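You operate a simulated robot arm through the tools that you are given. There is no shell and no other tool. Be economical: measure what you need, move in short steps, check, and stop when the job is done.

You run a simulated robot arm. Do the job below in one go: nothing can be reset, and whatever is moved stays where it is left.

JOB
The left filter pot leaks: stop the pump, shut its valve and wipe the oil off the shelf.
Fine: use the white cloth and put it back; leave the other pot alone. What is to be rubbed or washed off counts as gone when no trace of it is left.

The check looks at the end state, three seconds after you hand in, the way a careful person would. Anything else that was tipped, shoved, dropped, spilled or broken makes it a failure. Flat cloth is picked up by pressing the open fingertips on it (5 to 10 N) and closing them slowly along it; thin cloth reads only 2 to 8 mm in the jaws.

ROBOT AND FRAMES
A 6-joint arm with a fingered hand on a trunk, on a base that drives. Base frame: it is fixed to the floor where the robot stands at the start and does not move with it; the origin is under the middle of the robot, x ahead of it, y to its left, z up; the surface under the hand at the start is at about z = 700. Units: mm, rad, N and s.
With the tool pointing down near the work surface it reaches from about 140 to 460 mm from the robot's upright axis, wherever it stands. Its first joint turns from -2.897 to 2.897 rad. Places, roughly: cloth (9x6x3 cm) [200, 100, 700]; left bleed knob [300, 600, 900]; left lid knob [300, 500, 900]; left oil patch [100, 300, 700]; left pot valve [200, 400, 800]; pump knob [300, 0, 700]; right bleed knob [600, 200, 900]; right lid knob [500, 200, 900]; right pot valve [400, 200, 800]. Payload 2.3 kg.
Tool frame: the origin (TCP) lies between the finger pads and is the grasp point; the fingertips stand 22 mm ahead of it; z points along the fingers, y is the line along which they close. Largest opening 112 mm; the body of the gripper starts 60 mm behind the TCP. The gripper is a hand of 3 fingers: y runs from the thumb to the fingers, the wrist lies at [0, 0, -218] in the tool frame.
Orientation is that of the tool frame in the base frame, as a unit quaternion [x, y, z, w]. With the fingers straight down and closing along the base's y, the tool's x points along the base's -x, its y along +y and its z along -z.

CONTROLS
- The arm moves only by the tool send_rows. Its argument "deltas" is a list of rows, each a list of 6 numbers: the shift along the tool's x, y, z in mm, then the turn, a rotation vector about the tool's x, y, z in rad. In form: [[tx, ty, tz, ax, ay, az], ...]. A call has 1 to 8 rows; each row shifts and turns the commanded pose from where the row before left it, along the tool's axes as they then stand. Rows are played at 5 a second. More than 50 mm and 0.15 rad between two rows, and nothing of the call is played. Where a pose cannot be reached the arm comes as near as it can. A force on the tool above 40 N (or 10 N above the force at the start of the call, whichever is more), or a blocked arm, ends the call early, and 0.2 s more pass. In this call time passes only in rows, and 0.2 s behind the last. It gives the time, the measured TCP pose, the force on the tool (base axes), the opening and the grip force at its end, in the units of the frame above (readings bear some noise), with the torque about the TCP (base axes, N m) and any sound that the robot's microphone picked up.
- Cameras (640 x 400 px; columns grow to the right, rows downward): "scene" is now at [-2.8, 144.4, 1547]; the picture's right is [0.28, -0.96, 0.00], its down [-0.87, -0.25, -0.43] and it looks along [0.41, 0.12, -0.90] (base axes); focal length 292 px, centre (320, 200). "wrist" rides on the gripper at [66, 3, -80] in the tool frame; the picture's right is [-0.05, 1.00, 0.00], its down [-0.77, -0.04, -0.64] and it looks along [-0.64, -0.03, 0.77] (tool axes); focal length 275 px, centre (320, 200). There is no depth. A picture from a camera that has moved, and an enlarged one, comes with that camera's place and axes in the base frame and with its lens. The place of the scene camera against the robot may be out by one fixed shift of up to 18 mm in any direction.
- grab_frame(camera): a new picture of that camera. No time passes.
- slide_trunk(by): slides the trunk up (or, below 0, down) by that many mm; the arm and the scene camera ride with it, the base frame stays. It gives what a move gives, with no picture.
- drive_base(legs): drives the robot by 1 to 6 legs, each [ahead, left, turn to the left] in mm, mm and rad, along the robot's own axes; the way and the turn of a leg run together, so that a leg with both is an arc; at most 1500 mm and 3.142 rad a leg. The arm and the cameras ride along, it lands a little off, and it stops where it bumps. It gives what a move gives.
- move_fingers(finger1, finger2, thumb_bend): sets how far each is bent, from 0 (flat) to 1 (curled in); at 0.3 the hand is open as for a grip, at 0.7 the pads meet at the TCP. One left out holds its place. A second passes; each finger stops where it meets its share of the squeeze, and holds until it gets a number again. It is the only way to open and close the hand. It gives what a move gives, with no picture; readings hold the bend of each and the force on the fingers (four entries, about 0 where the hand has none), thumb and palm.
- turn_head(pan, tilt): turns the head with the scene camera to pan (to the left, within 2.705 rad either way) and tilt (down, from -0.506 to 1.204), counted from straight ahead of the robot. It gives what a move gives.
- enlarge(camera, box): a new picture of the part [left, top, right, bottom] of that camera's present view, enlarged. No time passes.
- sign_off(): hands the job in; it is judged then, once.

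Go step by step. Nothing tells you exact positions but the pictures and the camera data: compare them with the known pose of the tool, close in by small moves and look again before you grip or let go. The budget is 120 turns and 98 pictures, counting those below and the enlarged ones. Unless the task says otherwise, let go and move clear before handing in, and close with one line.

The tools are called after ">>>" as name(argument=value, ...) on one line, values as JSON. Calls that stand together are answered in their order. send_rows: Moves the arm, as the interface text tells. Its arguments: {"type":"object","properties":{"deltas":{"type":"array","items":{"type":"array","items":{"type":"number"}}}},"required":["deltas"]} The other tools are called the same way: slide_trunk (by) slides the trunk up or down; move_fingers (finger1, finger2, thumb_bend) moves the fingers one by one; drive_base (legs) drives the base; turn_head (pan, tilt) turns the head that bears the scene camera; grab_frame (camera) takes a picture; enlarge (camera, box) takes an enlarged picture of a part of a camera's view; sign_off () hands the job in.

At the start:

```text
time: 0.0
position: [75.2, 280.4, 1125.3]
orientation: [0.001, 1.0, -0.001, 0.0]
wrist_force: [-0.2, 0.7, -0.2]
torque: [0.0, 0.01, -0.02]
width: 111.8
gripper_force: 0.1
shape: jaw
bend: [0.3, 0.3, 0.3]
finger forces: [0.0, 0.0, 0.1, 0.1, 0.0, 0.0]
trunk travel left (down, up): [-500.0, 90.0]
robot x, y, heading: [-1.9, -0.6, 0.003]
head pan, tilt: [0.281, 1.124]
```

scene: 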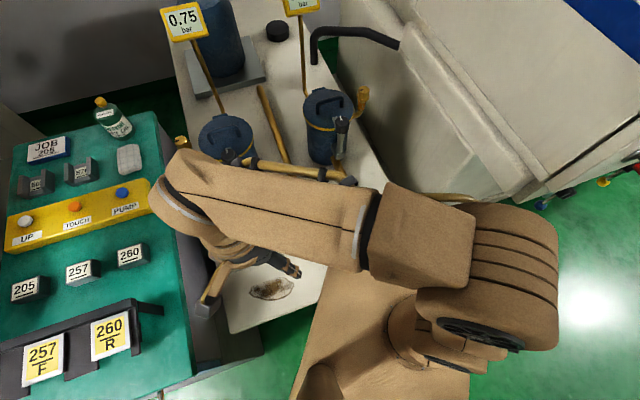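
wrist: 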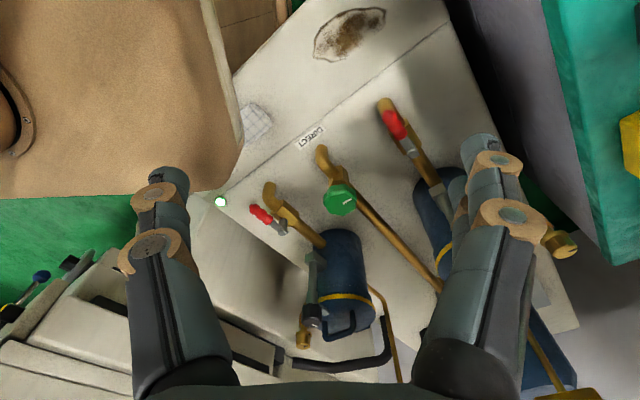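

I see two blue filter pots with red valve levers, an oil patch near (90, 330) and a whitish cloth near (225, 150). I'll look closer to find the pump knob and read the labels before moving.

>>> enlarge(camera="wrist", box=[200, 0, 520, 200])

>>> enlarge(camera="wrist", box=[180, 140, 500, 340])

>>> enlarge(camera="wrist", box=[0, 180, 320, 380])

>>> enlarge(camera="scene", box=[160, 0, 400, 150])

```text
2.00 times, centred on (360, 100) of wrist
camera zoom: at [7.7, 282.7, 1205.8], right [0.05, 1.0, 0.0], down [0.77, -0.04, 0.64], along [0.64, -0.03, -0.77], focal length 551 px, centre (240, 400)
```

zoom: 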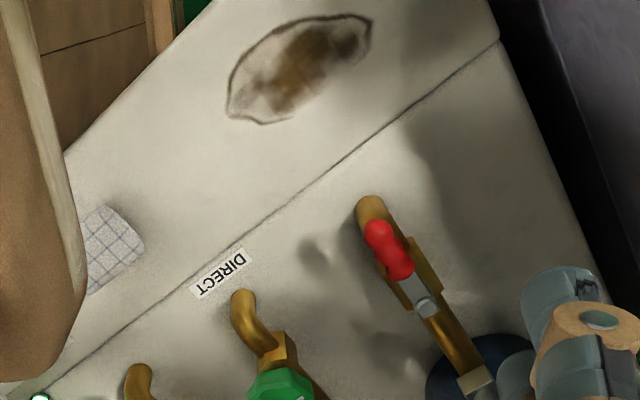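

```text
2.00 times, centred on (340, 240) of wrist
camera zoom: at [7.7, 282.7, 1205.8], right [0.05, 1.0, 0.0], down [0.77, -0.04, 0.64], along [0.64, -0.03, -0.77], focal length 551 px, centre (280, 120)
```

zoom: 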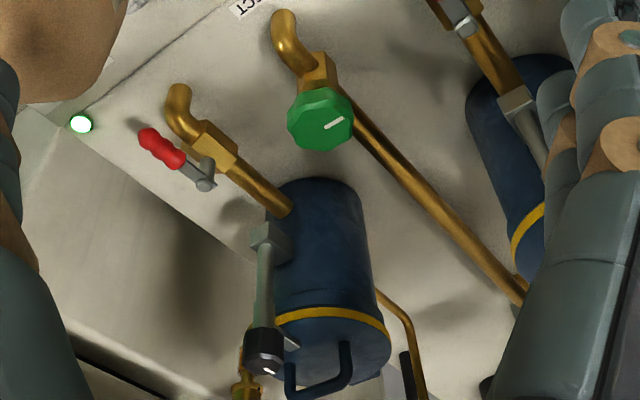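

```text
2.00 times, centred on (160, 280) of wrist
camera zoom: at [7.7, 282.7, 1205.8], right [0.05, 1.0, 0.0], down [0.77, -0.04, 0.64], along [0.64, -0.03, -0.77], focal length 551 px, centre (640, 40)
```

zoom: 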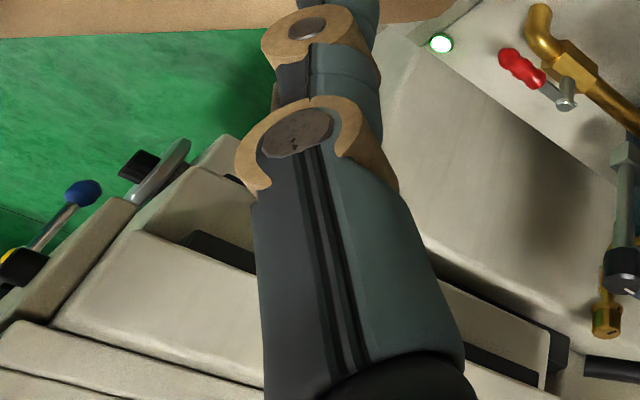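

```text
2.67 times, centred on (280, 75) of scene
camera zoom: at [-2.8, 144.4, 1547.0], right [0.28, -0.96, 0.0], down [-0.87, -0.25, -0.43], along [0.41, 0.12, -0.9], focal length 780 px, centre (427, 533)
```

zoom: 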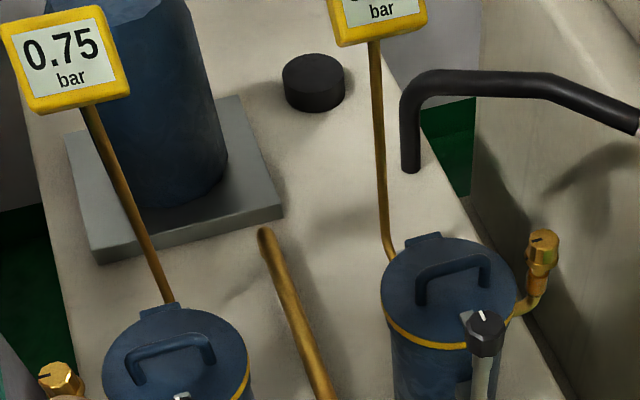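

The left lever lies along its pipe (open), the right lever lies across (shut), and a lit green lamp sits near the corner. The pump knob is hidden behind the arm, so I move the hand to the right to see it.

>>> send_rows(deltas=[[0, -40, 0, 0, 0, 0], [0, -40, 0, 0, 0, 0], [0, -40, 0, 0, 0, 0], [0, -40, 0, 0, 0, 0], [0, -40, 0, 0, 0, 0]])

>>> grab_frame(camera="wrist")

>>> grab_frame(camera="scene")

```text
time: 1.2
position: [79.7, 88.0, 1125.5]
orientation: [-0.004, 1.0, 0.01, 0.006]
wrist_force: [6.7, 34.2, -4.6]
torque: [-0.1, 0.1, 0.26]
width: 112.2
gripper_force: 0.1
shape: jaw
bend: [0.3, 0.3, 0.36]
finger forces: [0.0, 0.0, 0.0, 0.0, 0.1, 0.0]
trunk travel left (down, up): [-500.0, 90.0]
robot x, y, heading: [-1.0, -2.6, -0.0]
head pan, tilt: [0.281, 1.124]
stopped in row 5: the force on the tool passed its limit at 75 N (the readings are from after the stop); the commanded pose is now the measured one
```

```text
91 pictures are left
camera wrist: at [11.9, 87.6, 1205.5], right [0.04, 1.0, 0.02], down [0.76, -0.04, 0.65], along [0.65, -0.01, -0.76], focal length 275 px, centre (320, 200)
```

wrist: 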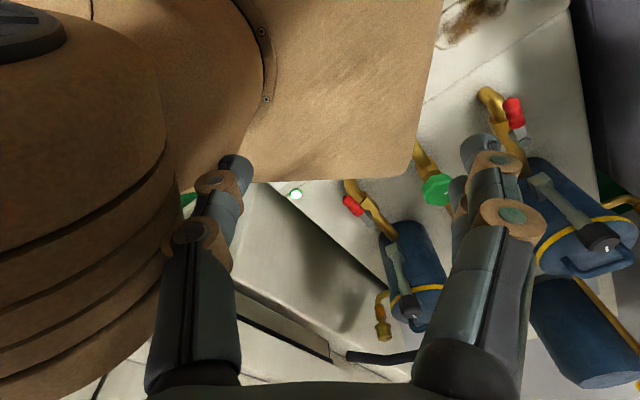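

```text
90 pictures are left
camera scene: at [-3.0, 144.1, 1547.0], right [0.28, -0.96, 0.0], down [-0.87, -0.25, -0.43], along [0.41, 0.12, -0.9], focal length 292 px, centre (320, 200)
```

scene: 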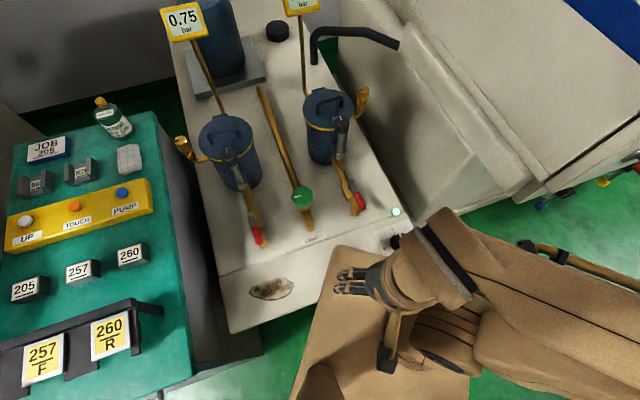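

The thumb touched the robot's own body, so I back off a little. The black pump knob shows at scene pixel (397, 240).

>>> send_rows(deltas=[[0, 30, 0, 0, 0, 0], [0, 40, 0, 0, 0, 0]])

>>> move_fingers(finger1=0.3, finger2=0.3, thumb_bend=0.3)

>>> enlarge(camera="scene", box=[200, 150, 440, 300])

>>> grab_frame(camera="wrist")

```text
time: 1.9
position: [78.0, 158.6, 1128.3]
orientation: [-0.003, 1.0, 0.008, 0.005]
wrist_force: [-0.2, 0.2, -0.1]
torque: [-0.04, 0.02, -0.01]
width: 111.8
gripper_force: 0.1
shape: jaw
bend: [0.3, 0.3, 0.3]
finger forces: [0.0, 0.1, 0.1, 0.1, 0.0, 0.1]
trunk travel left (down, up): [-500.0, 90.0]
robot x, y, heading: [2.4, 1.7, -0.001]
head pan, tilt: [0.281, 1.124]
```

```text
time: 2.9
position: [79.9, 157.5, 1129.0]
orientation: [-0.005, 1.0, 0.008, 0.005]
wrist_force: [-0.1, 0.1, 0.4]
torque: [-0.02, 0.0, 0.03]
width: 111.6
gripper_force: 0.1
shape: fingers
bend: [0.3, 0.3, 0.3]
finger forces: [0.1, 0.0, 0.0, 0.0, 0.0, 0.0]
trunk travel left (down, up): [-500.0, 90.0]
robot x, y, heading: [-3.4, -0.0, 0.004]
head pan, tilt: [0.281, 1.124]
```

```text
2.67 times, centred on (320, 225) of scene
camera zoom: at [-2.8, 144.2, 1547.0], right [0.28, -0.96, 0.0], down [-0.87, -0.25, -0.43], along [0.41, 0.12, -0.9], focal length 780 px, centre (320, 133)
```

zoom: 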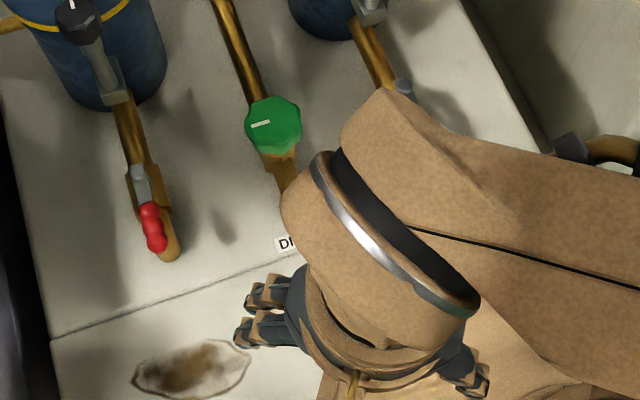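

```text
88 pictures are left
camera wrist: at [11.0, 158.2, 1208.0], right [0.04, 1.0, 0.02], down [0.76, -0.04, 0.64], along [0.64, -0.01, -0.77], focal length 275 px, centre (320, 200)
```

wrist: 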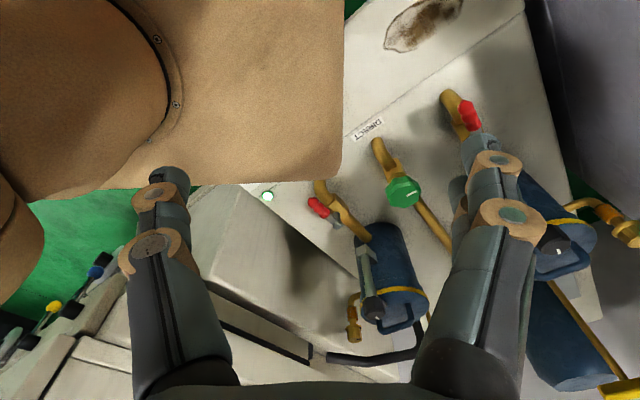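

A tan platform of the robot hides the cloth corner. Before driving I'll check what is behind the robot.

>>> turn_head(pan=2.7, tilt=0.75)

>>> grab_frame(camera="scene")

>>> turn_head(pan=-2.4, tilt=0.75)

>>> grab_frame(camera="scene")

>>> turn_head(pan=-0.9, tilt=0.9)

>>> grab_frame(camera="scene")

```text
time: 5.1
position: [78.5, 156.8, 1127.5]
orientation: [-0.003, 1.0, 0.008, 0.005]
wrist_force: [0.0, 0.3, 0.7]
torque: [0.06, 0.0, 0.01]
width: 111.4
gripper_force: 0.0
shape: fingers
bend: [0.3, 0.3, 0.3]
finger forces: [0.1, 0.0, 0.1, 0.1, 0.1, 0.0]
trunk travel left (down, up): [-500.0, 90.0]
robot x, y, heading: [2.7, -2.9, -0.003]
head pan, tilt: [2.7, 0.75]
```

```text
87 pictures are left
camera scene: at [-136.7, 162.7, 1574.3], right [0.43, 0.9, 0.0], down [0.62, -0.29, -0.73], along [-0.66, 0.31, -0.68], focal length 292 px, centre (320, 200)
```

scene: 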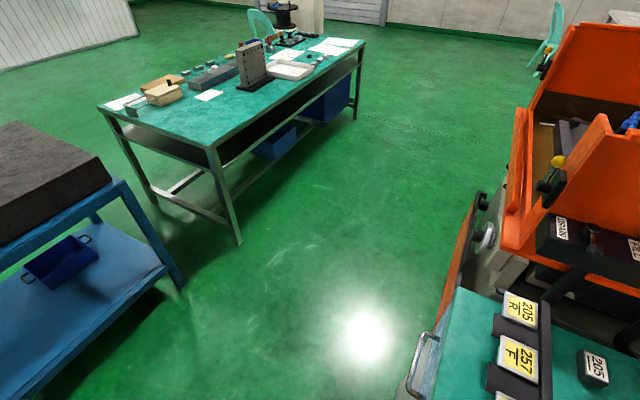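

```text
time: 9.1
position: [79.2, 157.5, 1128.7]
orientation: [-0.003, 1.0, 0.008, 0.005]
wrist_force: [-0.4, 0.3, 0.1]
torque: [-0.03, 0.03, -0.03]
width: 111.6
gripper_force: 0.1
shape: fingers
bend: [0.3, 0.3, 0.3]
finger forces: [0.0, 0.0, 0.0, 0.0, 0.0, 0.0]
trunk travel left (down, up): [-500.0, 90.0]
robot x, y, heading: [0.5, -0.1, 0.001]
head pan, tilt: [-2.4, 0.75]
```

```text
86 pictures are left
camera scene: at [-122.9, 71.2, 1574.3], right [-0.68, 0.74, 0.0], down [0.5, 0.46, -0.73], along [-0.54, -0.49, -0.68], focal length 292 px, centre (320, 200)
```

scene: 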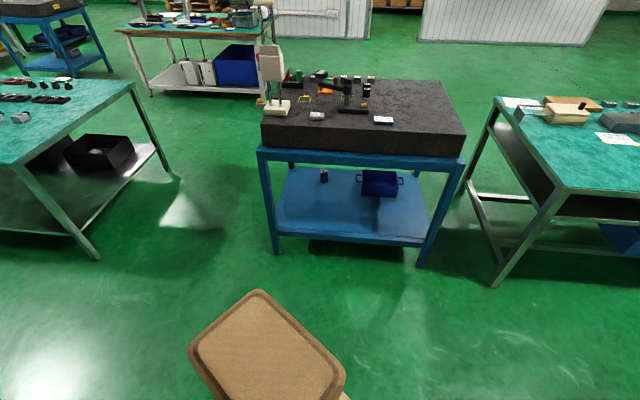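

```text
time: 10.7
position: [79.9, 156.7, 1128.7]
orientation: [-0.003, 1.0, 0.008, 0.005]
wrist_force: [0.5, -0.3, 0.4]
torque: [-0.02, 0.03, 0.01]
width: 111.5
gripper_force: 0.1
shape: fingers
bend: [0.3, 0.3, 0.3]
finger forces: [0.1, 0.0, 0.0, 0.0, 0.1, 0.0]
trunk travel left (down, up): [-500.0, 90.0]
robot x, y, heading: [1.7, -3.5, 0.003]
head pan, tilt: [-0.901, 0.901]
```

```text
85 pictures are left
camera scene: at [-15.0, 68.0, 1562.4], right [-0.78, -0.62, 0.0], down [-0.49, 0.61, -0.62], along [0.39, -0.49, -0.78], focal length 292 px, centre (320, 200)
```

scene: 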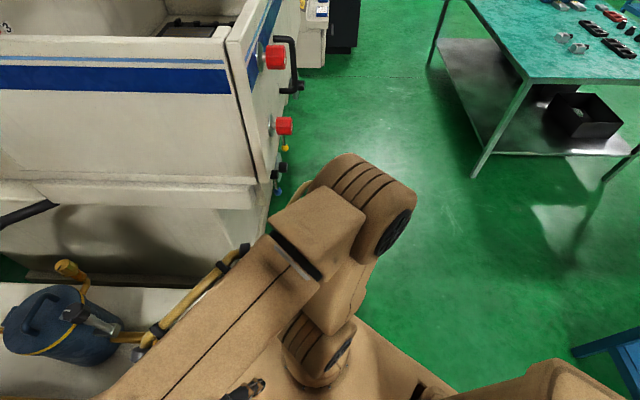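

There is free floor behind the robot. I'll drive back 300 mm and view the whole shelf.

>>> drive_base(legs=[[-300, 0, 0]])

>>> turn_head(pan=0.3, tilt=0.9)

>>> grab_frame(camera="scene")

>>> grab_frame(camera="wrist")

```text
time: 12.8
position: [-230.2, 157.9, 1127.2]
orientation: [-0.002, 1.0, 0.008, 0.005]
wrist_force: [-0.4, -0.4, -0.4]
torque: [-0.01, 0.01, -0.03]
width: 111.5
gripper_force: 0.0
shape: fingers
bend: [0.3, 0.3, 0.3]
finger forces: [0.0, 0.1, 0.0, 0.0, 0.0, 0.1]
trunk travel left (down, up): [-500.0, 90.0]
robot x, y, heading: [-309.0, -1.5, -0.002]
head pan, tilt: [-0.901, 0.901]
```

```text
time: 14.2
position: [-230.4, 157.5, 1128.5]
orientation: [-0.003, 1.0, 0.008, 0.005]
wrist_force: [0.2, -0.3, 0.6]
torque: [0.02, 0.02, -0.03]
width: 111.5
gripper_force: 0.1
shape: fingers
bend: [0.3, 0.3, 0.3]
finger forces: [0.0, 0.0, 0.0, 0.0, 0.1, 0.0]
trunk travel left (down, up): [-500.0, 90.0]
robot x, y, heading: [-308.9, 1.9, -0.004]
head pan, tilt: [0.3, 0.901]
```

```text
84 pictures are left
camera scene: at [-298.1, 149.7, 1562.4], right [0.29, -0.96, 0.0], down [-0.75, -0.23, -0.62], along [0.59, 0.18, -0.78], focal length 292 px, centre (320, 200)
```

scene: 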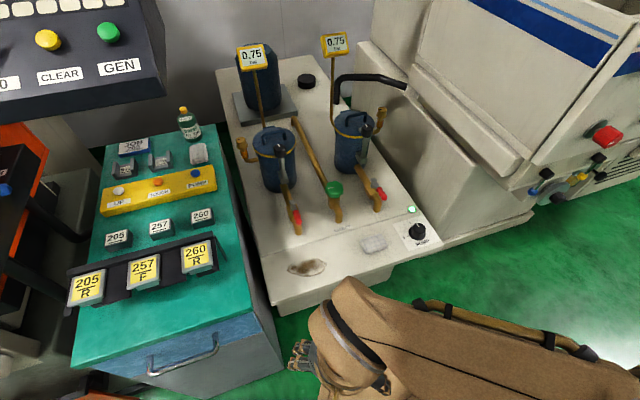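

```text
83 pictures are left
camera wrist: at [-297.5, 158.4, 1208.0], right [0.04, 1.0, 0.02], down [0.76, -0.04, 0.64], along [0.64, -0.01, -0.77], focal length 275 px, centre (320, 200)
```

wrist: 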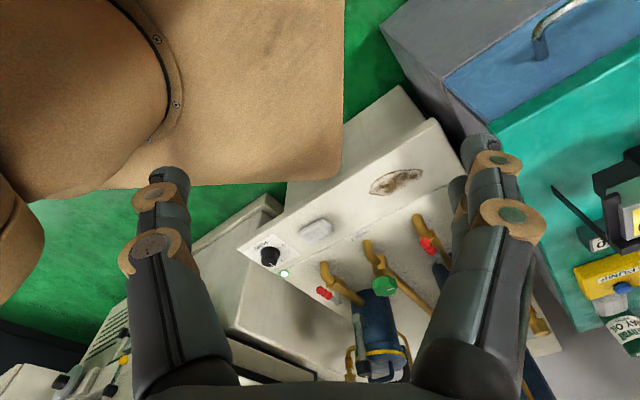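

Now everything is visible; I'll zoom in on the knob, cloth, valves and oil.

>>> enlarge(camera="scene", box=[340, 190, 460, 265])

>>> enlarge(camera="scene", box=[240, 100, 400, 200])

>>> enlarge(camera="scene", box=[250, 185, 410, 285])

>>> enlarge(camera="wrist", box=[230, 150, 470, 300])

```text
5.33 times, centred on (400, 228) of scene
camera zoom: at [-298.1, 149.7, 1562.4], right [0.29, -0.96, 0.0], down [-0.75, -0.23, -0.62], along [0.59, 0.18, -0.78], focal length 1560 px, centre (-107, 53)
```

zoom: 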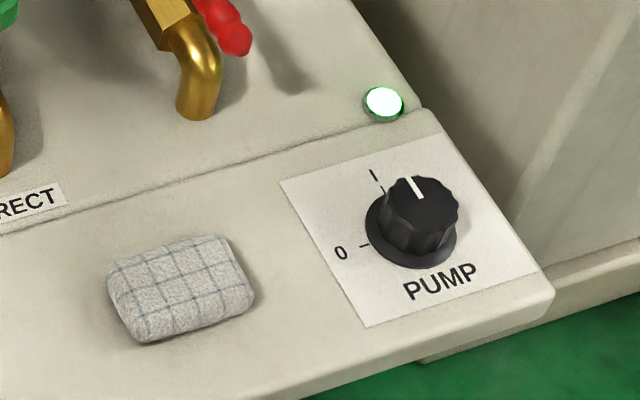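

```text
4.00 times, centred on (320, 150) of scene
camera zoom: at [-298.1, 149.7, 1562.4], right [0.29, -0.96, 0.0], down [-0.75, -0.23, -0.62], along [0.59, 0.18, -0.78], focal length 1170 px, centre (320, 400)
```

zoom: 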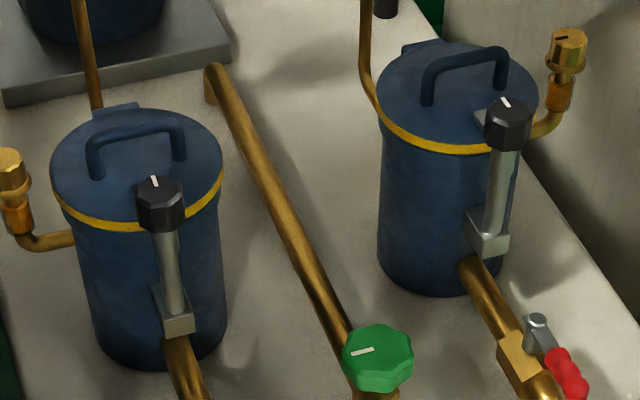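

```text
4.00 times, centred on (330, 235) of scene
camera zoom: at [-298.1, 149.7, 1562.4], right [0.29, -0.96, 0.0], down [-0.75, -0.23, -0.62], along [0.59, 0.18, -0.78], focal length 1170 px, centre (280, 60)
```

zoom: 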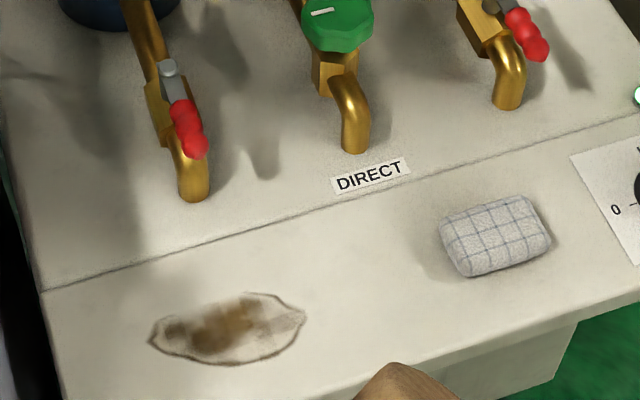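

```text
2.67 times, centred on (350, 225) of wrist
camera zoom: at [-297.5, 158.4, 1208.0], right [0.04, 1.0, 0.02], down [0.76, -0.04, 0.64], along [0.64, -0.01, -0.77], focal length 734 px, centre (240, 133)
```

zoom: 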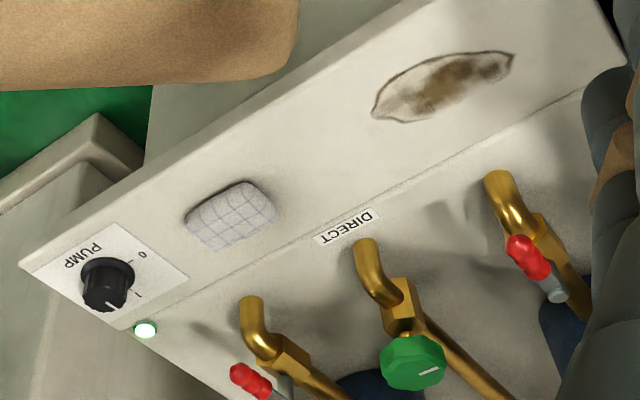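

Pump knob is around (304, 5), pointing at "I", and must go counter-clockwise to "0". The cloth is a pad near (214, 141), the oil is centred near (82, 328), and the shelf edge is turned about 0.64 rad. I'll drive in and face the shelf squarely.

>>> drive_base(legs=[[270, 20, 0], [0, 0, 0.64]])

>>> turn_head(pan=0.0, tilt=1.0)

>>> grab_frame(camera="scene")

>>> grab_frame(camera="wrist")

```text
time: 17.8
position: [-66.7, 191.5, 1128.3]
orientation: [-0.313, 0.95, 0.01, 0.003]
wrist_force: [0.1, -0.7, 0.7]
torque: [0.0, 0.0, 0.02]
width: 111.4
gripper_force: 0.1
shape: fingers
bend: [0.3, 0.3, 0.3]
finger forces: [0.0, 0.0, 0.0, 0.1, 0.0, 0.1]
trunk travel left (down, up): [-500.0, 90.0]
robot x, y, heading: [-38.7, 16.7, 0.633]
head pan, tilt: [0.3, 0.901]
```

```text
time: 18.6
position: [-65.8, 191.3, 1129.5]
orientation: [-0.314, 0.949, 0.009, 0.002]
wrist_force: [0.5, 0.5, 0.3]
torque: [0.03, 0.03, 0.0]
width: 111.3
gripper_force: 0.1
shape: fingers
bend: [0.3, 0.3, 0.3]
finger forces: [0.1, 0.0, 0.0, 0.0, 0.0, 0.0]
trunk travel left (down, up): [-500.0, 90.0]
robot x, y, heading: [-35.8, 18.2, 0.632]
head pan, tilt: [0.0, 1.0]
```

```text
78 pictures are left
camera scene: at [-113.6, 124.5, 1555.2], right [0.59, -0.81, 0.0], down [-0.68, -0.5, -0.54], along [0.44, 0.32, -0.84], focal length 292 px, centre (320, 200)
```

scene: 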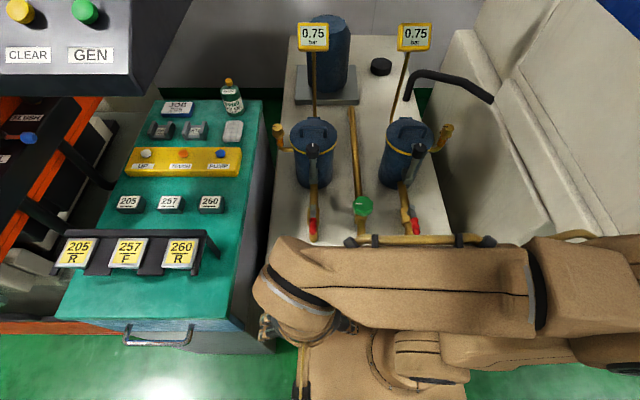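

```text
77 pictures are left
camera wrist: at [-121.6, 153.4, 1208.0], right [-0.56, 0.83, 0.02], down [0.64, 0.42, 0.64], along [0.53, 0.37, -0.77], focal length 275 px, centre (320, 200)
```

wrist: 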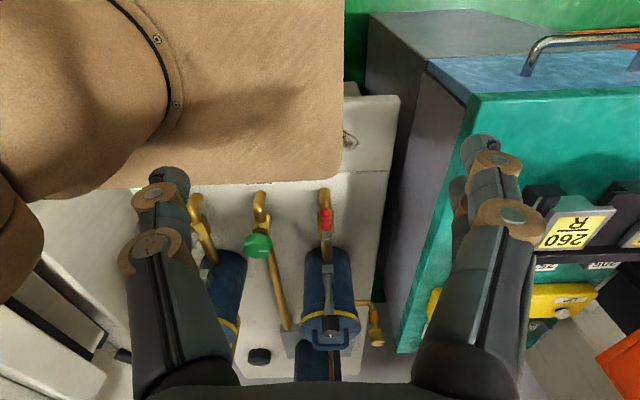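

The platform overlaps my view of the shelf front, but the arm can work ahead of it. I'll move the hand forward over the shelf, still high up.

>>> send_rows(deltas=[[-45, 0, 0, 0, 0, 0], [-45, 0, 0, 0, 0, 0], [-45, 0, 0, 0, 0, 0], [-45, 0, 0, 0, 0, 0]])

>>> grab_frame(camera="wrist")

>>> grab_frame(camera="scene")

```text
time: 19.6
position: [80.0, 296.4, 1130.7]
orientation: [-0.314, 0.95, 0.009, 0.002]
wrist_force: [-0.7, -0.7, 0.0]
torque: [0.02, 0.01, 0.01]
width: 111.3
gripper_force: 0.1
shape: fingers
bend: [0.3, 0.3, 0.3]
finger forces: [0.0, 0.1, 0.0, 0.0, 0.0, 0.0]
trunk travel left (down, up): [-500.0, 90.0]
robot x, y, heading: [-38.2, 20.4, 0.631]
head pan, tilt: [0.0, 1.0]
```

```text
76 pictures are left
camera wrist: at [24.0, 257.0, 1210.7], right [-0.56, 0.83, 0.02], down [0.64, 0.42, 0.64], along [0.53, 0.37, -0.77], focal length 275 px, centre (320, 200)
```

wrist: 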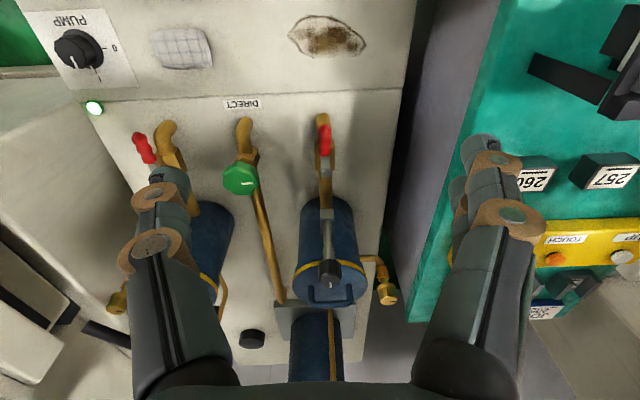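

```text
75 pictures are left
camera scene: at [-112.6, 125.5, 1555.1], right [0.59, -0.81, 0.0], down [-0.68, -0.5, -0.54], along [0.44, 0.32, -0.84], focal length 292 px, centre (320, 200)
```

scene: 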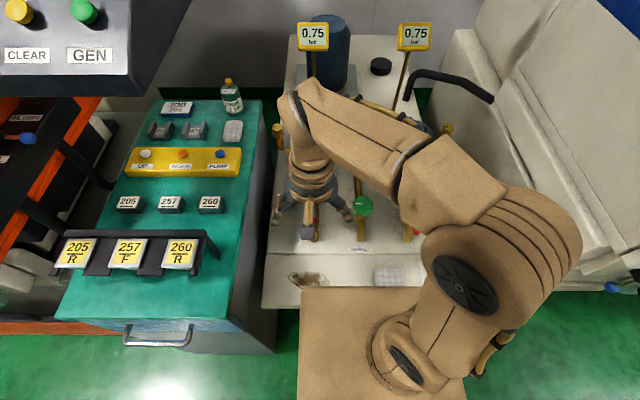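

I have a clear top view now. I'll zoom in for accurate positions.

>>> enlarge(camera="wrist", box=[40, 0, 240, 125])

>>> enlarge(camera="wrist", box=[260, 0, 420, 300])

```text
3.20 times, centred on (140, 62) of wrist
camera zoom: at [24.0, 257.0, 1210.7], right [-0.56, 0.83, 0.02], down [0.64, 0.42, 0.64], along [0.53, 0.37, -0.77], focal length 881 px, centre (896, 640)
```

zoom: 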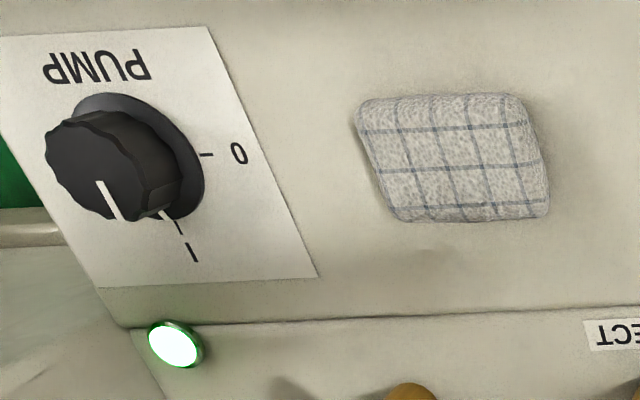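

```text
1.33 times, centred on (340, 150) of wrist
camera zoom: at [24.0, 257.0, 1210.7], right [-0.56, 0.83, 0.02], down [0.64, 0.42, 0.64], along [0.53, 0.37, -0.77], focal length 367 px, centre (293, 267)
```

zoom: 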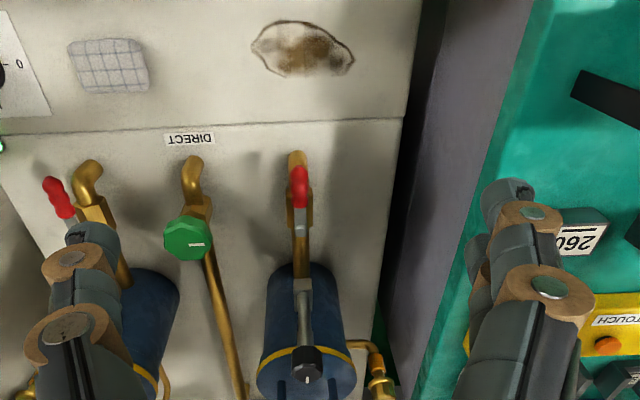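

The knob centre is about (315, 2), top near z = 739, and "0" lies about 90° counter-clockwise from "I". I'll carry the hand right at height, in two stages.

>>> send_rows(deltas=[[-2, -45, 0, 0, 0, 0], [-2, -45, 0, 0, 0, 0], [-2, -45, 0, 0, 0, 0], [-2, -45, 0, 0, 0, 0]])

>>> send_rows(deltas=[[-2, -45, 0, 0, 0, 0], [-2, -45, 0, 0, 0, 0], [-1, -45, 0, 0, 0, 0], [0, -45, 0, 0, 0, 0]])

>>> grab_frame(camera="scene")

>>> grab_frame(camera="wrist")

```text
time: 20.6
position: [190.4, 157.2, 1125.6]
orientation: [-0.314, 0.949, 0.01, 0.002]
wrist_force: [-0.2, -0.1, 0.7]
torque: [0.01, 0.0, 0.01]
width: 111.5
gripper_force: 0.0
shape: fingers
bend: [0.3, 0.3, 0.3]
finger forces: [0.1, 0.0, 0.0, 0.0, 0.1, 0.0]
trunk travel left (down, up): [-500.0, 90.0]
robot x, y, heading: [-36.6, 17.7, 0.629]
head pan, tilt: [0.0, 1.0]
```

```text
time: 21.6
position: [303.8, 15.8, 1123.2]
orientation: [-0.313, 0.95, 0.01, 0.001]
wrist_force: [0.6, -0.3, -0.4]
torque: [0.01, -0.03, 0.02]
width: 111.6
gripper_force: 0.0
shape: fingers
bend: [0.3, 0.3, 0.3]
finger forces: [0.0, 0.0, 0.0, 0.0, 0.0, 0.1]
trunk travel left (down, up): [-500.0, 90.0]
robot x, y, heading: [-36.1, 17.7, 0.633]
head pan, tilt: [0.0, 1.0]
```

```text
72 pictures are left
camera scene: at [-112.3, 123.5, 1555.3], right [0.59, -0.81, 0.0], down [-0.68, -0.5, -0.54], along [0.44, 0.32, -0.84], focal length 292 px, centre (320, 200)
```

scene: 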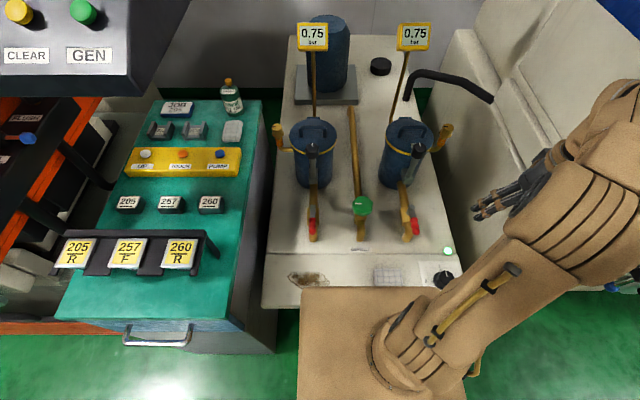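

```text
71 pictures are left
camera wrist: at [247.4, -23.7, 1203.9], right [-0.56, 0.83, 0.02], down [0.64, 0.42, 0.64], along [0.53, 0.37, -0.77], focal length 275 px, centre (320, 200)
```

wrist: 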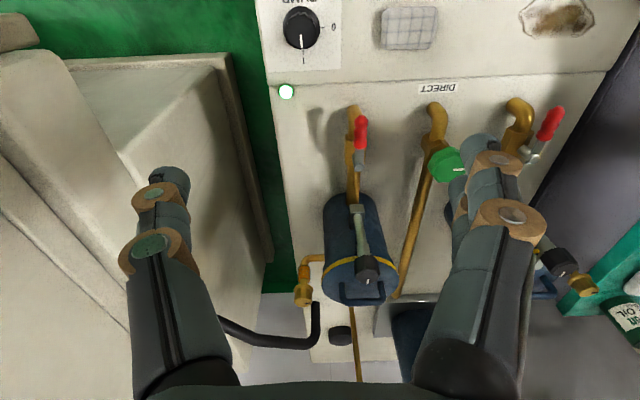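

Refined knob centre is about (320, -1). I'll centre over it, turn the tool clockwise about 0.75 rad for room to turn back, and descend part way.

>>> send_rows(deltas=[[-3, -23, 0, 0, 0, 0], [0, 0, 20, 0, 0, 0.15], [0, 0, 40, 0, 0, 0.15], [0, 0, 40, 0, 0, 0.15], [0, 0, 40, 0, 0, 0.15], [0, 0, 40, 0, 0, 0.15], [0, 0, 40, 0, 0, 0]])

>>> grab_frame(camera="wrist")

>>> grab_frame(camera="scene")

```text
time: 23.2
position: [320.2, -0.4, 905.9]
orientation: [0.056, 0.998, 0.01, -0.001]
wrist_force: [0.0, 0.5, 0.0]
torque: [-0.02, 0.01, 0.0]
width: 111.3
gripper_force: 0.1
shape: fingers
bend: [0.3, 0.3, 0.3]
finger forces: [0.0, 0.0, 0.0, 0.1, 0.0, 0.1]
trunk travel left (down, up): [-500.0, 90.0]
robot x, y, heading: [-36.0, 18.6, 0.634]
head pan, tilt: [0.0, 1.0]
```

```text
70 pictures are left
camera wrist: at [253.9, 9.4, 985.4], right [0.16, 0.99, 0.02], down [0.76, -0.13, 0.63], along [0.63, -0.09, -0.77], focal length 275 px, centre (320, 200)
```

wrist: 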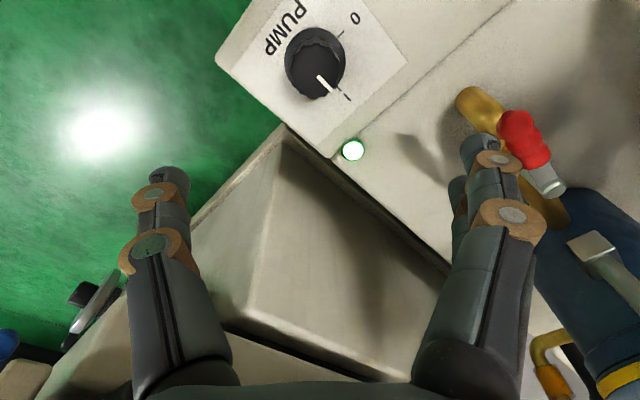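

```text
69 pictures are left
camera scene: at [-112.7, 124.2, 1555.3], right [0.59, -0.81, 0.0], down [-0.68, -0.5, -0.54], along [0.44, 0.32, -0.84], focal length 292 px, centre (320, 200)
```

scene: 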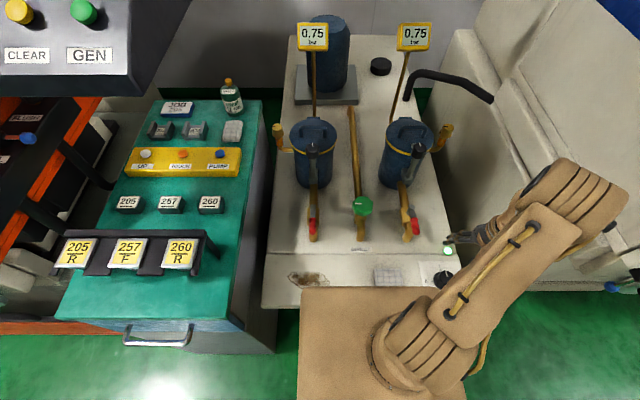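

The knob is now almost directly below; I'll zoom in for a precise fix.

>>> enlarge(camera="wrist", box=[240, 0, 400, 100])

```text
4.00 times, centred on (320, 50) of wrist
camera zoom: at [253.9, 9.4, 985.4], right [0.16, 0.99, 0.02], down [0.76, -0.13, 0.63], along [0.63, -0.09, -0.77], focal length 1101 px, centre (320, 800)
```

zoom: 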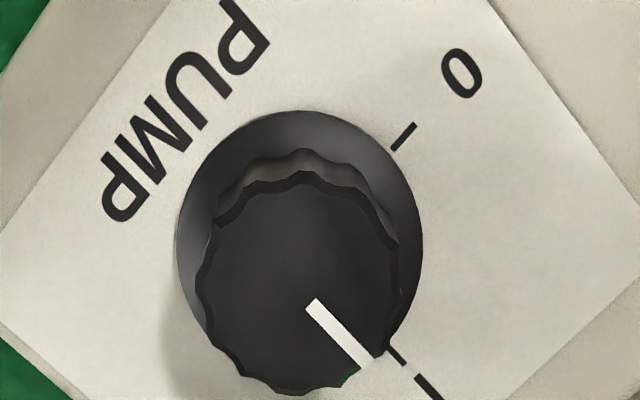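

Knob centre is about (315, -1), 42 mm across, top at about z = 745. I descend over it.

>>> send_rows(deltas=[[5, 0, 40, 0, 0, 0], [0, 0, 45, 0, 0, 0], [0, 0, 45, 0, 0, 0], [0, 0, 25, 0, 0, 0], [0, 0, 17, 0, 0, 0]])

>>> grab_frame(camera="wrist")

```text
time: 24.4
position: [314.5, 7.7, 733.4]
orientation: [0.056, 0.998, 0.009, -0.002]
wrist_force: [0.4, 0.1, -0.5]
torque: [0.0, 0.03, 0.01]
width: 111.7
gripper_force: 0.0
shape: fingers
bend: [0.3, 0.3, 0.3]
finger forces: [0.1, 0.0, 0.0, 0.1, 0.1, 0.0]
trunk travel left (down, up): [-500.0, 90.0]
robot x, y, heading: [-36.8, 18.8, 0.629]
head pan, tilt: [0.0, 1.0]
```

```text
67 pictures are left
camera wrist: at [247.9, 15.8, 813.7], right [0.16, 0.99, 0.02], down [0.76, -0.13, 0.63], along [0.63, -0.08, -0.77], focal length 275 px, centre (320, 200)
```

wrist: 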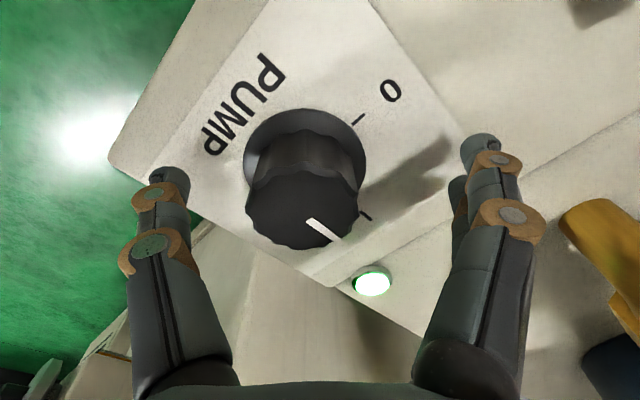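

I correct about 7 mm sideways, then close the fingers onto the knob.

>>> send_rows(deltas=[[3, -7, 0, 0, 0, 0]])

>>> move_fingers(finger1=0.6, finger2=0.6, thumb_bend=0.6)

>>> grab_frame(camera="wrist")

```text
time: 24.8
position: [310.3, 0.3, 733.6]
orientation: [0.055, 0.998, 0.009, -0.001]
wrist_force: [-0.2, 0.8, -0.2]
torque: [-0.02, -0.01, -0.02]
width: 111.3
gripper_force: 0.0
shape: fingers
bend: [0.3, 0.3, 0.3]
finger forces: [0.1, 0.0, 0.0, 0.0, 0.0, 0.1]
trunk travel left (down, up): [-500.0, 90.0]
robot x, y, heading: [-39.6, 23.6, 0.632]
head pan, tilt: [0.0, 1.0]
```

```text
time: 25.8
position: [309.8, 0.6, 734.3]
orientation: [0.056, 0.998, 0.009, -0.001]
wrist_force: [-1.2, -0.5, -0.9]
torque: [0.0, 0.05, -0.01]
width: 33.4
gripper_force: 3.0
shape: fingers
bend: [0.59, 0.56, 0.58]
finger forces: [0.3, 2.6, 0.1, 0.0, 3.6, 0.0]
trunk travel left (down, up): [-500.0, 90.0]
robot x, y, heading: [-35.8, 17.9, 0.628]
head pan, tilt: [0.0, 1.0]
```

```text
66 pictures are left
camera wrist: at [243.9, 9.4, 814.8], right [0.16, 0.99, 0.02], down [0.76, -0.13, 0.63], along [0.63, -0.08, -0.77], focal length 275 px, centre (320, 200)
```

wrist: 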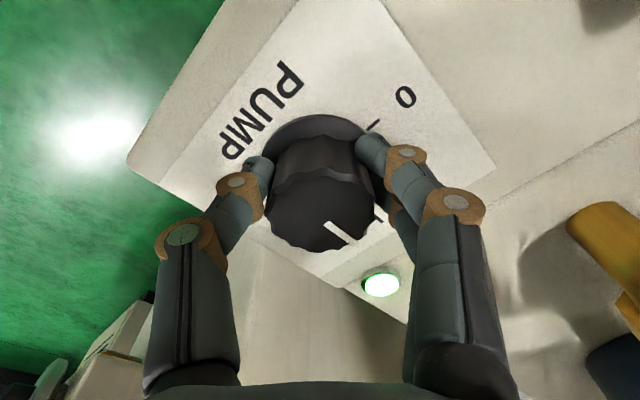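

The fingers are around the knob; I'll squeeze firmer and start turning counter-clockwise.

>>> move_fingers(finger1=0.7, finger2=0.7, thumb_bend=0.7)

>>> send_rows(deltas=[[0, 0, 0, 0, 0, -0.14], [0, 0, 0, 0, 0, -0.14], [0, 0, 0, 0, 0, -0.14], [0, 0, 0, 0, 0, -0.14]])

>>> grab_frame(camera="wrist")

```text
time: 26.8
position: [310.4, 1.9, 734.0]
orientation: [0.056, 0.998, 0.01, -0.001]
wrist_force: [-3.1, -0.1, -5.2]
torque: [0.02, 0.05, 0.0]
width: 29.6
gripper_force: 12.5
shape: fingers
bend: [0.62, 0.57, 0.62]
finger forces: [4.7, 8.1, 0.0, 0.0, 13.3, 0.1]
trunk travel left (down, up): [-500.0, 90.0]
robot x, y, heading: [-36.8, 18.8, 0.632]
head pan, tilt: [0.0, 1.0]
```

```text
time: 27.8
position: [309.4, 0.7, 733.5]
orientation: [-0.223, 0.975, 0.009, 0.002]
wrist_force: [-11.1, -15.5, -5.2]
torque: [-0.35, 0.21, -0.19]
width: 30.6
gripper_force: 15.8
shape: fingers
bend: [0.64, 0.59, 0.61]
finger forces: [5.1, 5.6, 0.0, 0.1, 21.0, 0.0]
trunk travel left (down, up): [-500.0, 90.0]
robot x, y, heading: [-32.8, 16.8, 0.629]
head pan, tilt: [0.0, 1.0]
```

```text
65 pictures are left
camera wrist: at [247.8, -27.9, 813.8], right [-0.39, 0.92, 0.02], down [0.71, 0.29, 0.64], along [0.58, 0.27, -0.77], focal length 275 px, centre (320, 200)
```

wrist: 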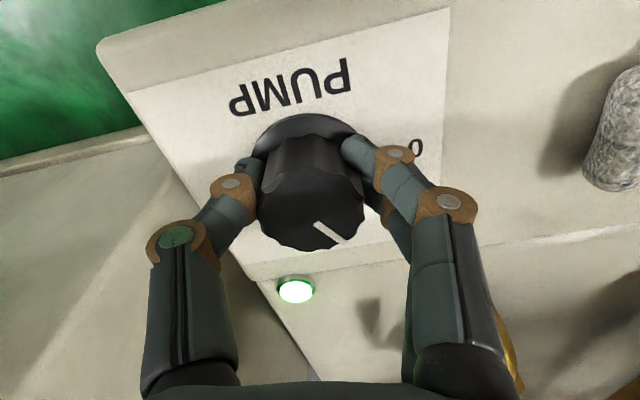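

The knob follows the hand; I continue the turn with a small centring correction.

>>> send_rows(deltas=[[1.5, -1, 0, 0, 0, -0.14], [0.5, 0, 0, 0, 0, -0.14], [0.5, 0, 0, 0, 0, -0.14], [0, 0, 0, 0, 0, -0.14]])

>>> grab_frame(camera="wrist")

```text
time: 28.8
position: [308.4, -2.4, 732.4]
orientation: [-0.484, 0.875, 0.01, 0.005]
wrist_force: [-1.4, -28.7, 6.1]
torque: [-0.63, -0.15, -0.24]
width: 31.3
gripper_force: 18.2
shape: fingers
bend: [0.66, 0.62, 0.61]
finger forces: [6.3, 5.0, 0.1, 0.0, 25.1, 0.1]
trunk travel left (down, up): [-500.0, 90.0]
robot x, y, heading: [-35.2, 19.6, 0.631]
head pan, tilt: [0.0, 1.0]
```

```text
64 pictures are left
camera wrist: at [270.0, -58.8, 811.9], right [-0.82, 0.57, 0.01], down [0.44, 0.62, 0.65], along [0.36, 0.54, -0.76], focal length 275 px, centre (320, 200)
```

wrist: 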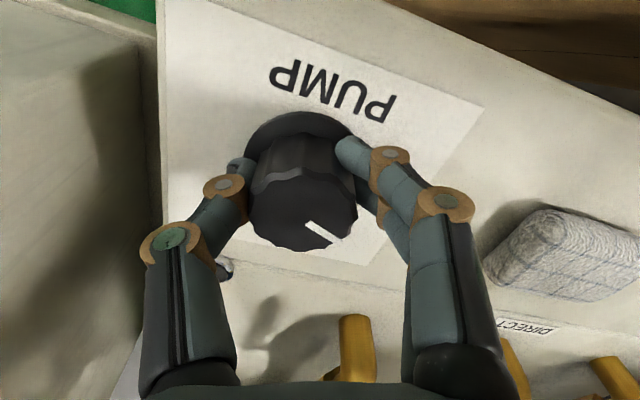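

About 1.1 rad done. I relieve the side force and finish the rest of the turn.

>>> send_rows(deltas=[[3, -1.5, 0, 0, 0, -0.1], [0.5, 0, 0, 0, 0, -0.12], [0.5, 0, 0, 0, 0, -0.12], [0, 0, 0, 0, 0, -0.1]])

>>> grab_frame(camera="wrist")

>>> grab_frame(camera="scene")

```text
time: 29.7
position: [306.9, 10.0, 731.3]
orientation: [-0.628, 0.778, -0.01, 0.004]
wrist_force: [27.4, -14.0, -6.2]
torque: [-0.02, 0.15, -0.16]
width: 38.7
gripper_force: 16.4
shape: fingers
bend: [0.66, 0.69, 0.58]
finger forces: [3.0, 0.6, 0.0, 0.0, 29.0, 0.0]
out of reach, approached as far as the arm can: row 2, 3, 4
trunk travel left (down, up): [-500.0, 90.0]
robot x, y, heading: [-35.5, 19.2, 0.632]
head pan, tilt: [0.0, 1.0]
stopped in row 4: the force on the tool passed its limit at 43 N (the readings are from after the stop); the commanded pose is now the measured one
```

```text
63 pictures are left
camera wrist: at [287.0, -53.8, 812.3], right [-0.97, 0.26, -0.02], down [0.19, 0.75, 0.63], along [0.18, 0.61, -0.78], focal length 275 px, centre (320, 200)
```

wrist: 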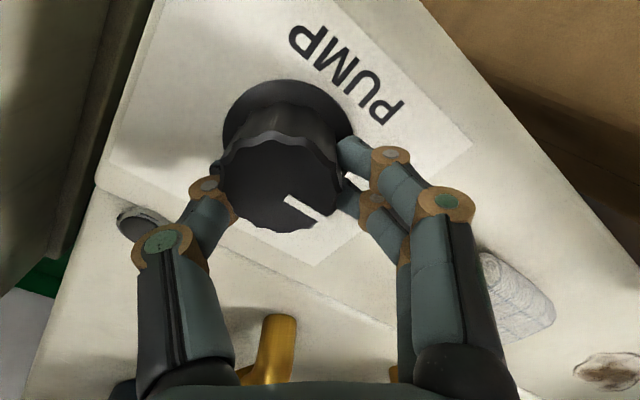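

```text
62 pictures are left
camera scene: at [-106.7, 121.9, 1555.3], right [0.59, -0.81, 0.0], down [-0.68, -0.5, -0.54], along [0.43, 0.32, -0.84], focal length 292 px, centre (320, 200)
```

scene: 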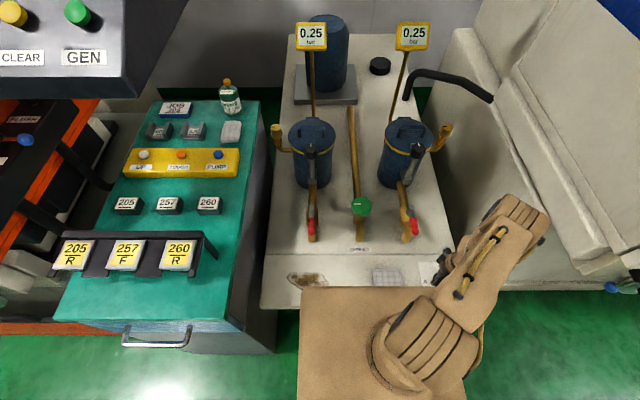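

The lamp is dark and the gauges are falling, so the pump is off. I release the knob and lift straight up.

>>> move_fingers(finger1=0.3, finger2=0.3, thumb_bend=0.3)

>>> send_rows(deltas=[[0, 0, -40, 0, 0, 0], [0, 0, -45, 0, 0, 0], [0, 0, -45, 0, 0, 0]])

>>> grab_frame(camera="wrist")

```text
time: 30.7
position: [300.3, 12.7, 731.5]
orientation: [-0.627, 0.779, -0.008, 0.001]
wrist_force: [-0.9, 0.8, 0.6]
torque: [0.01, 0.0, 0.04]
width: 111.3
gripper_force: 0.0
shape: fingers
bend: [0.3, 0.3, 0.3]
finger forces: [0.1, 0.0, 0.0, 0.0, 0.0, 0.0]
trunk travel left (down, up): [-500.0, 90.0]
robot x, y, heading: [-38.2, 16.5, 0.631]
head pan, tilt: [0.0, 1.0]
```

```text
time: 31.5
position: [292.9, 20.2, 859.5]
orientation: [-0.626, 0.779, -0.015, -0.001]
wrist_force: [0.3, 0.4, 0.0]
torque: [-0.02, -0.02, -0.01]
width: 111.4
gripper_force: 0.0
shape: fingers
bend: [0.3, 0.3, 0.3]
finger forces: [0.0, 0.0, 0.0, 0.1, 0.1, 0.0]
out of reach, approached as far as the arm can: row 3
trunk travel left (down, up): [-500.0, 90.0]
robot x, y, heading: [-36.9, 20.6, 0.633]
head pan, tilt: [0.0, 1.0]
```

```text
61 pictures are left
camera wrist: at [273.2, -43.0, 942.1], right [-0.96, 0.26, -0.02], down [0.19, 0.76, 0.62], along [0.18, 0.59, -0.79], focal length 275 px, centre (320, 200)
```

wrist: 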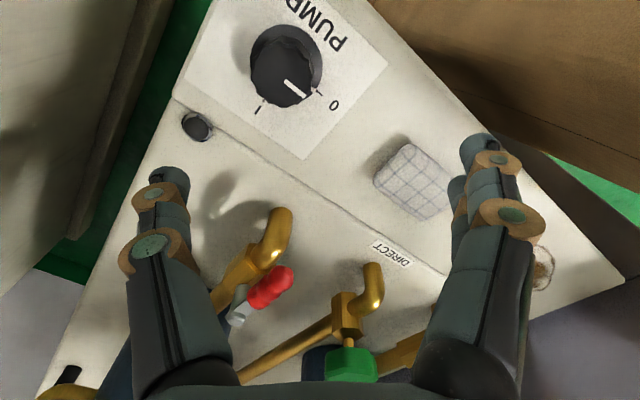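

The pump points at 0. I turn the wrist back, lift, and drive 70 mm closer so the left valve lever is within reach.

>>> send_rows(deltas=[[0, 0, -20, 0, 0, 0.14], [0, 0, -40, 0, 0, 0.14], [0, 0, -40, 0, 0, 0.14], [0, 0, -40, 0, 0, 0.14], [0, 0, -40, 0, 0, 0.14], [0, 20, -30, 0, 0, 0], [0, 40, 0, 0, 0, 0]])

>>> grab_frame(camera="scene")

```text
time: 33.1
position: [253.7, 71.8, 1064.5]
orientation: [-0.322, 0.947, -0.007, 0.005]
wrist_force: [0.0, 0.1, 0.5]
torque: [0.01, -0.01, 0.03]
width: 111.4
gripper_force: 0.1
shape: fingers
bend: [0.3, 0.3, 0.3]
finger forces: [0.1, 0.0, 0.1, 0.0, 0.0, 0.0]
trunk travel left (down, up): [-500.0, 90.0]
robot x, y, heading: [-33.3, 17.6, 0.634]
head pan, tilt: [0.0, 1.0]
```

```text
60 pictures are left
camera scene: at [-113.9, 125.1, 1555.1], right [0.59, -0.81, 0.0], down [-0.68, -0.5, -0.54], along [0.44, 0.32, -0.84], focal length 292 px, centre (320, 200)
```

scene: 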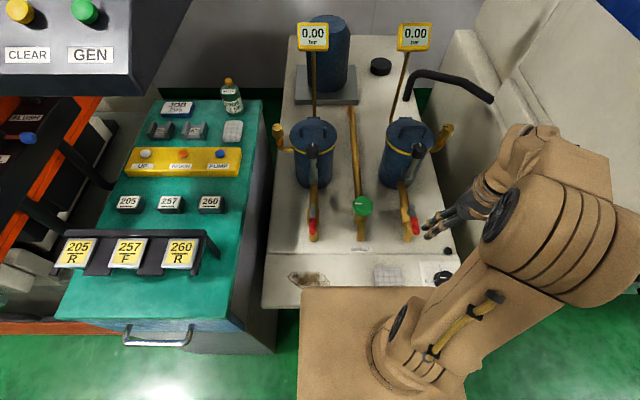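

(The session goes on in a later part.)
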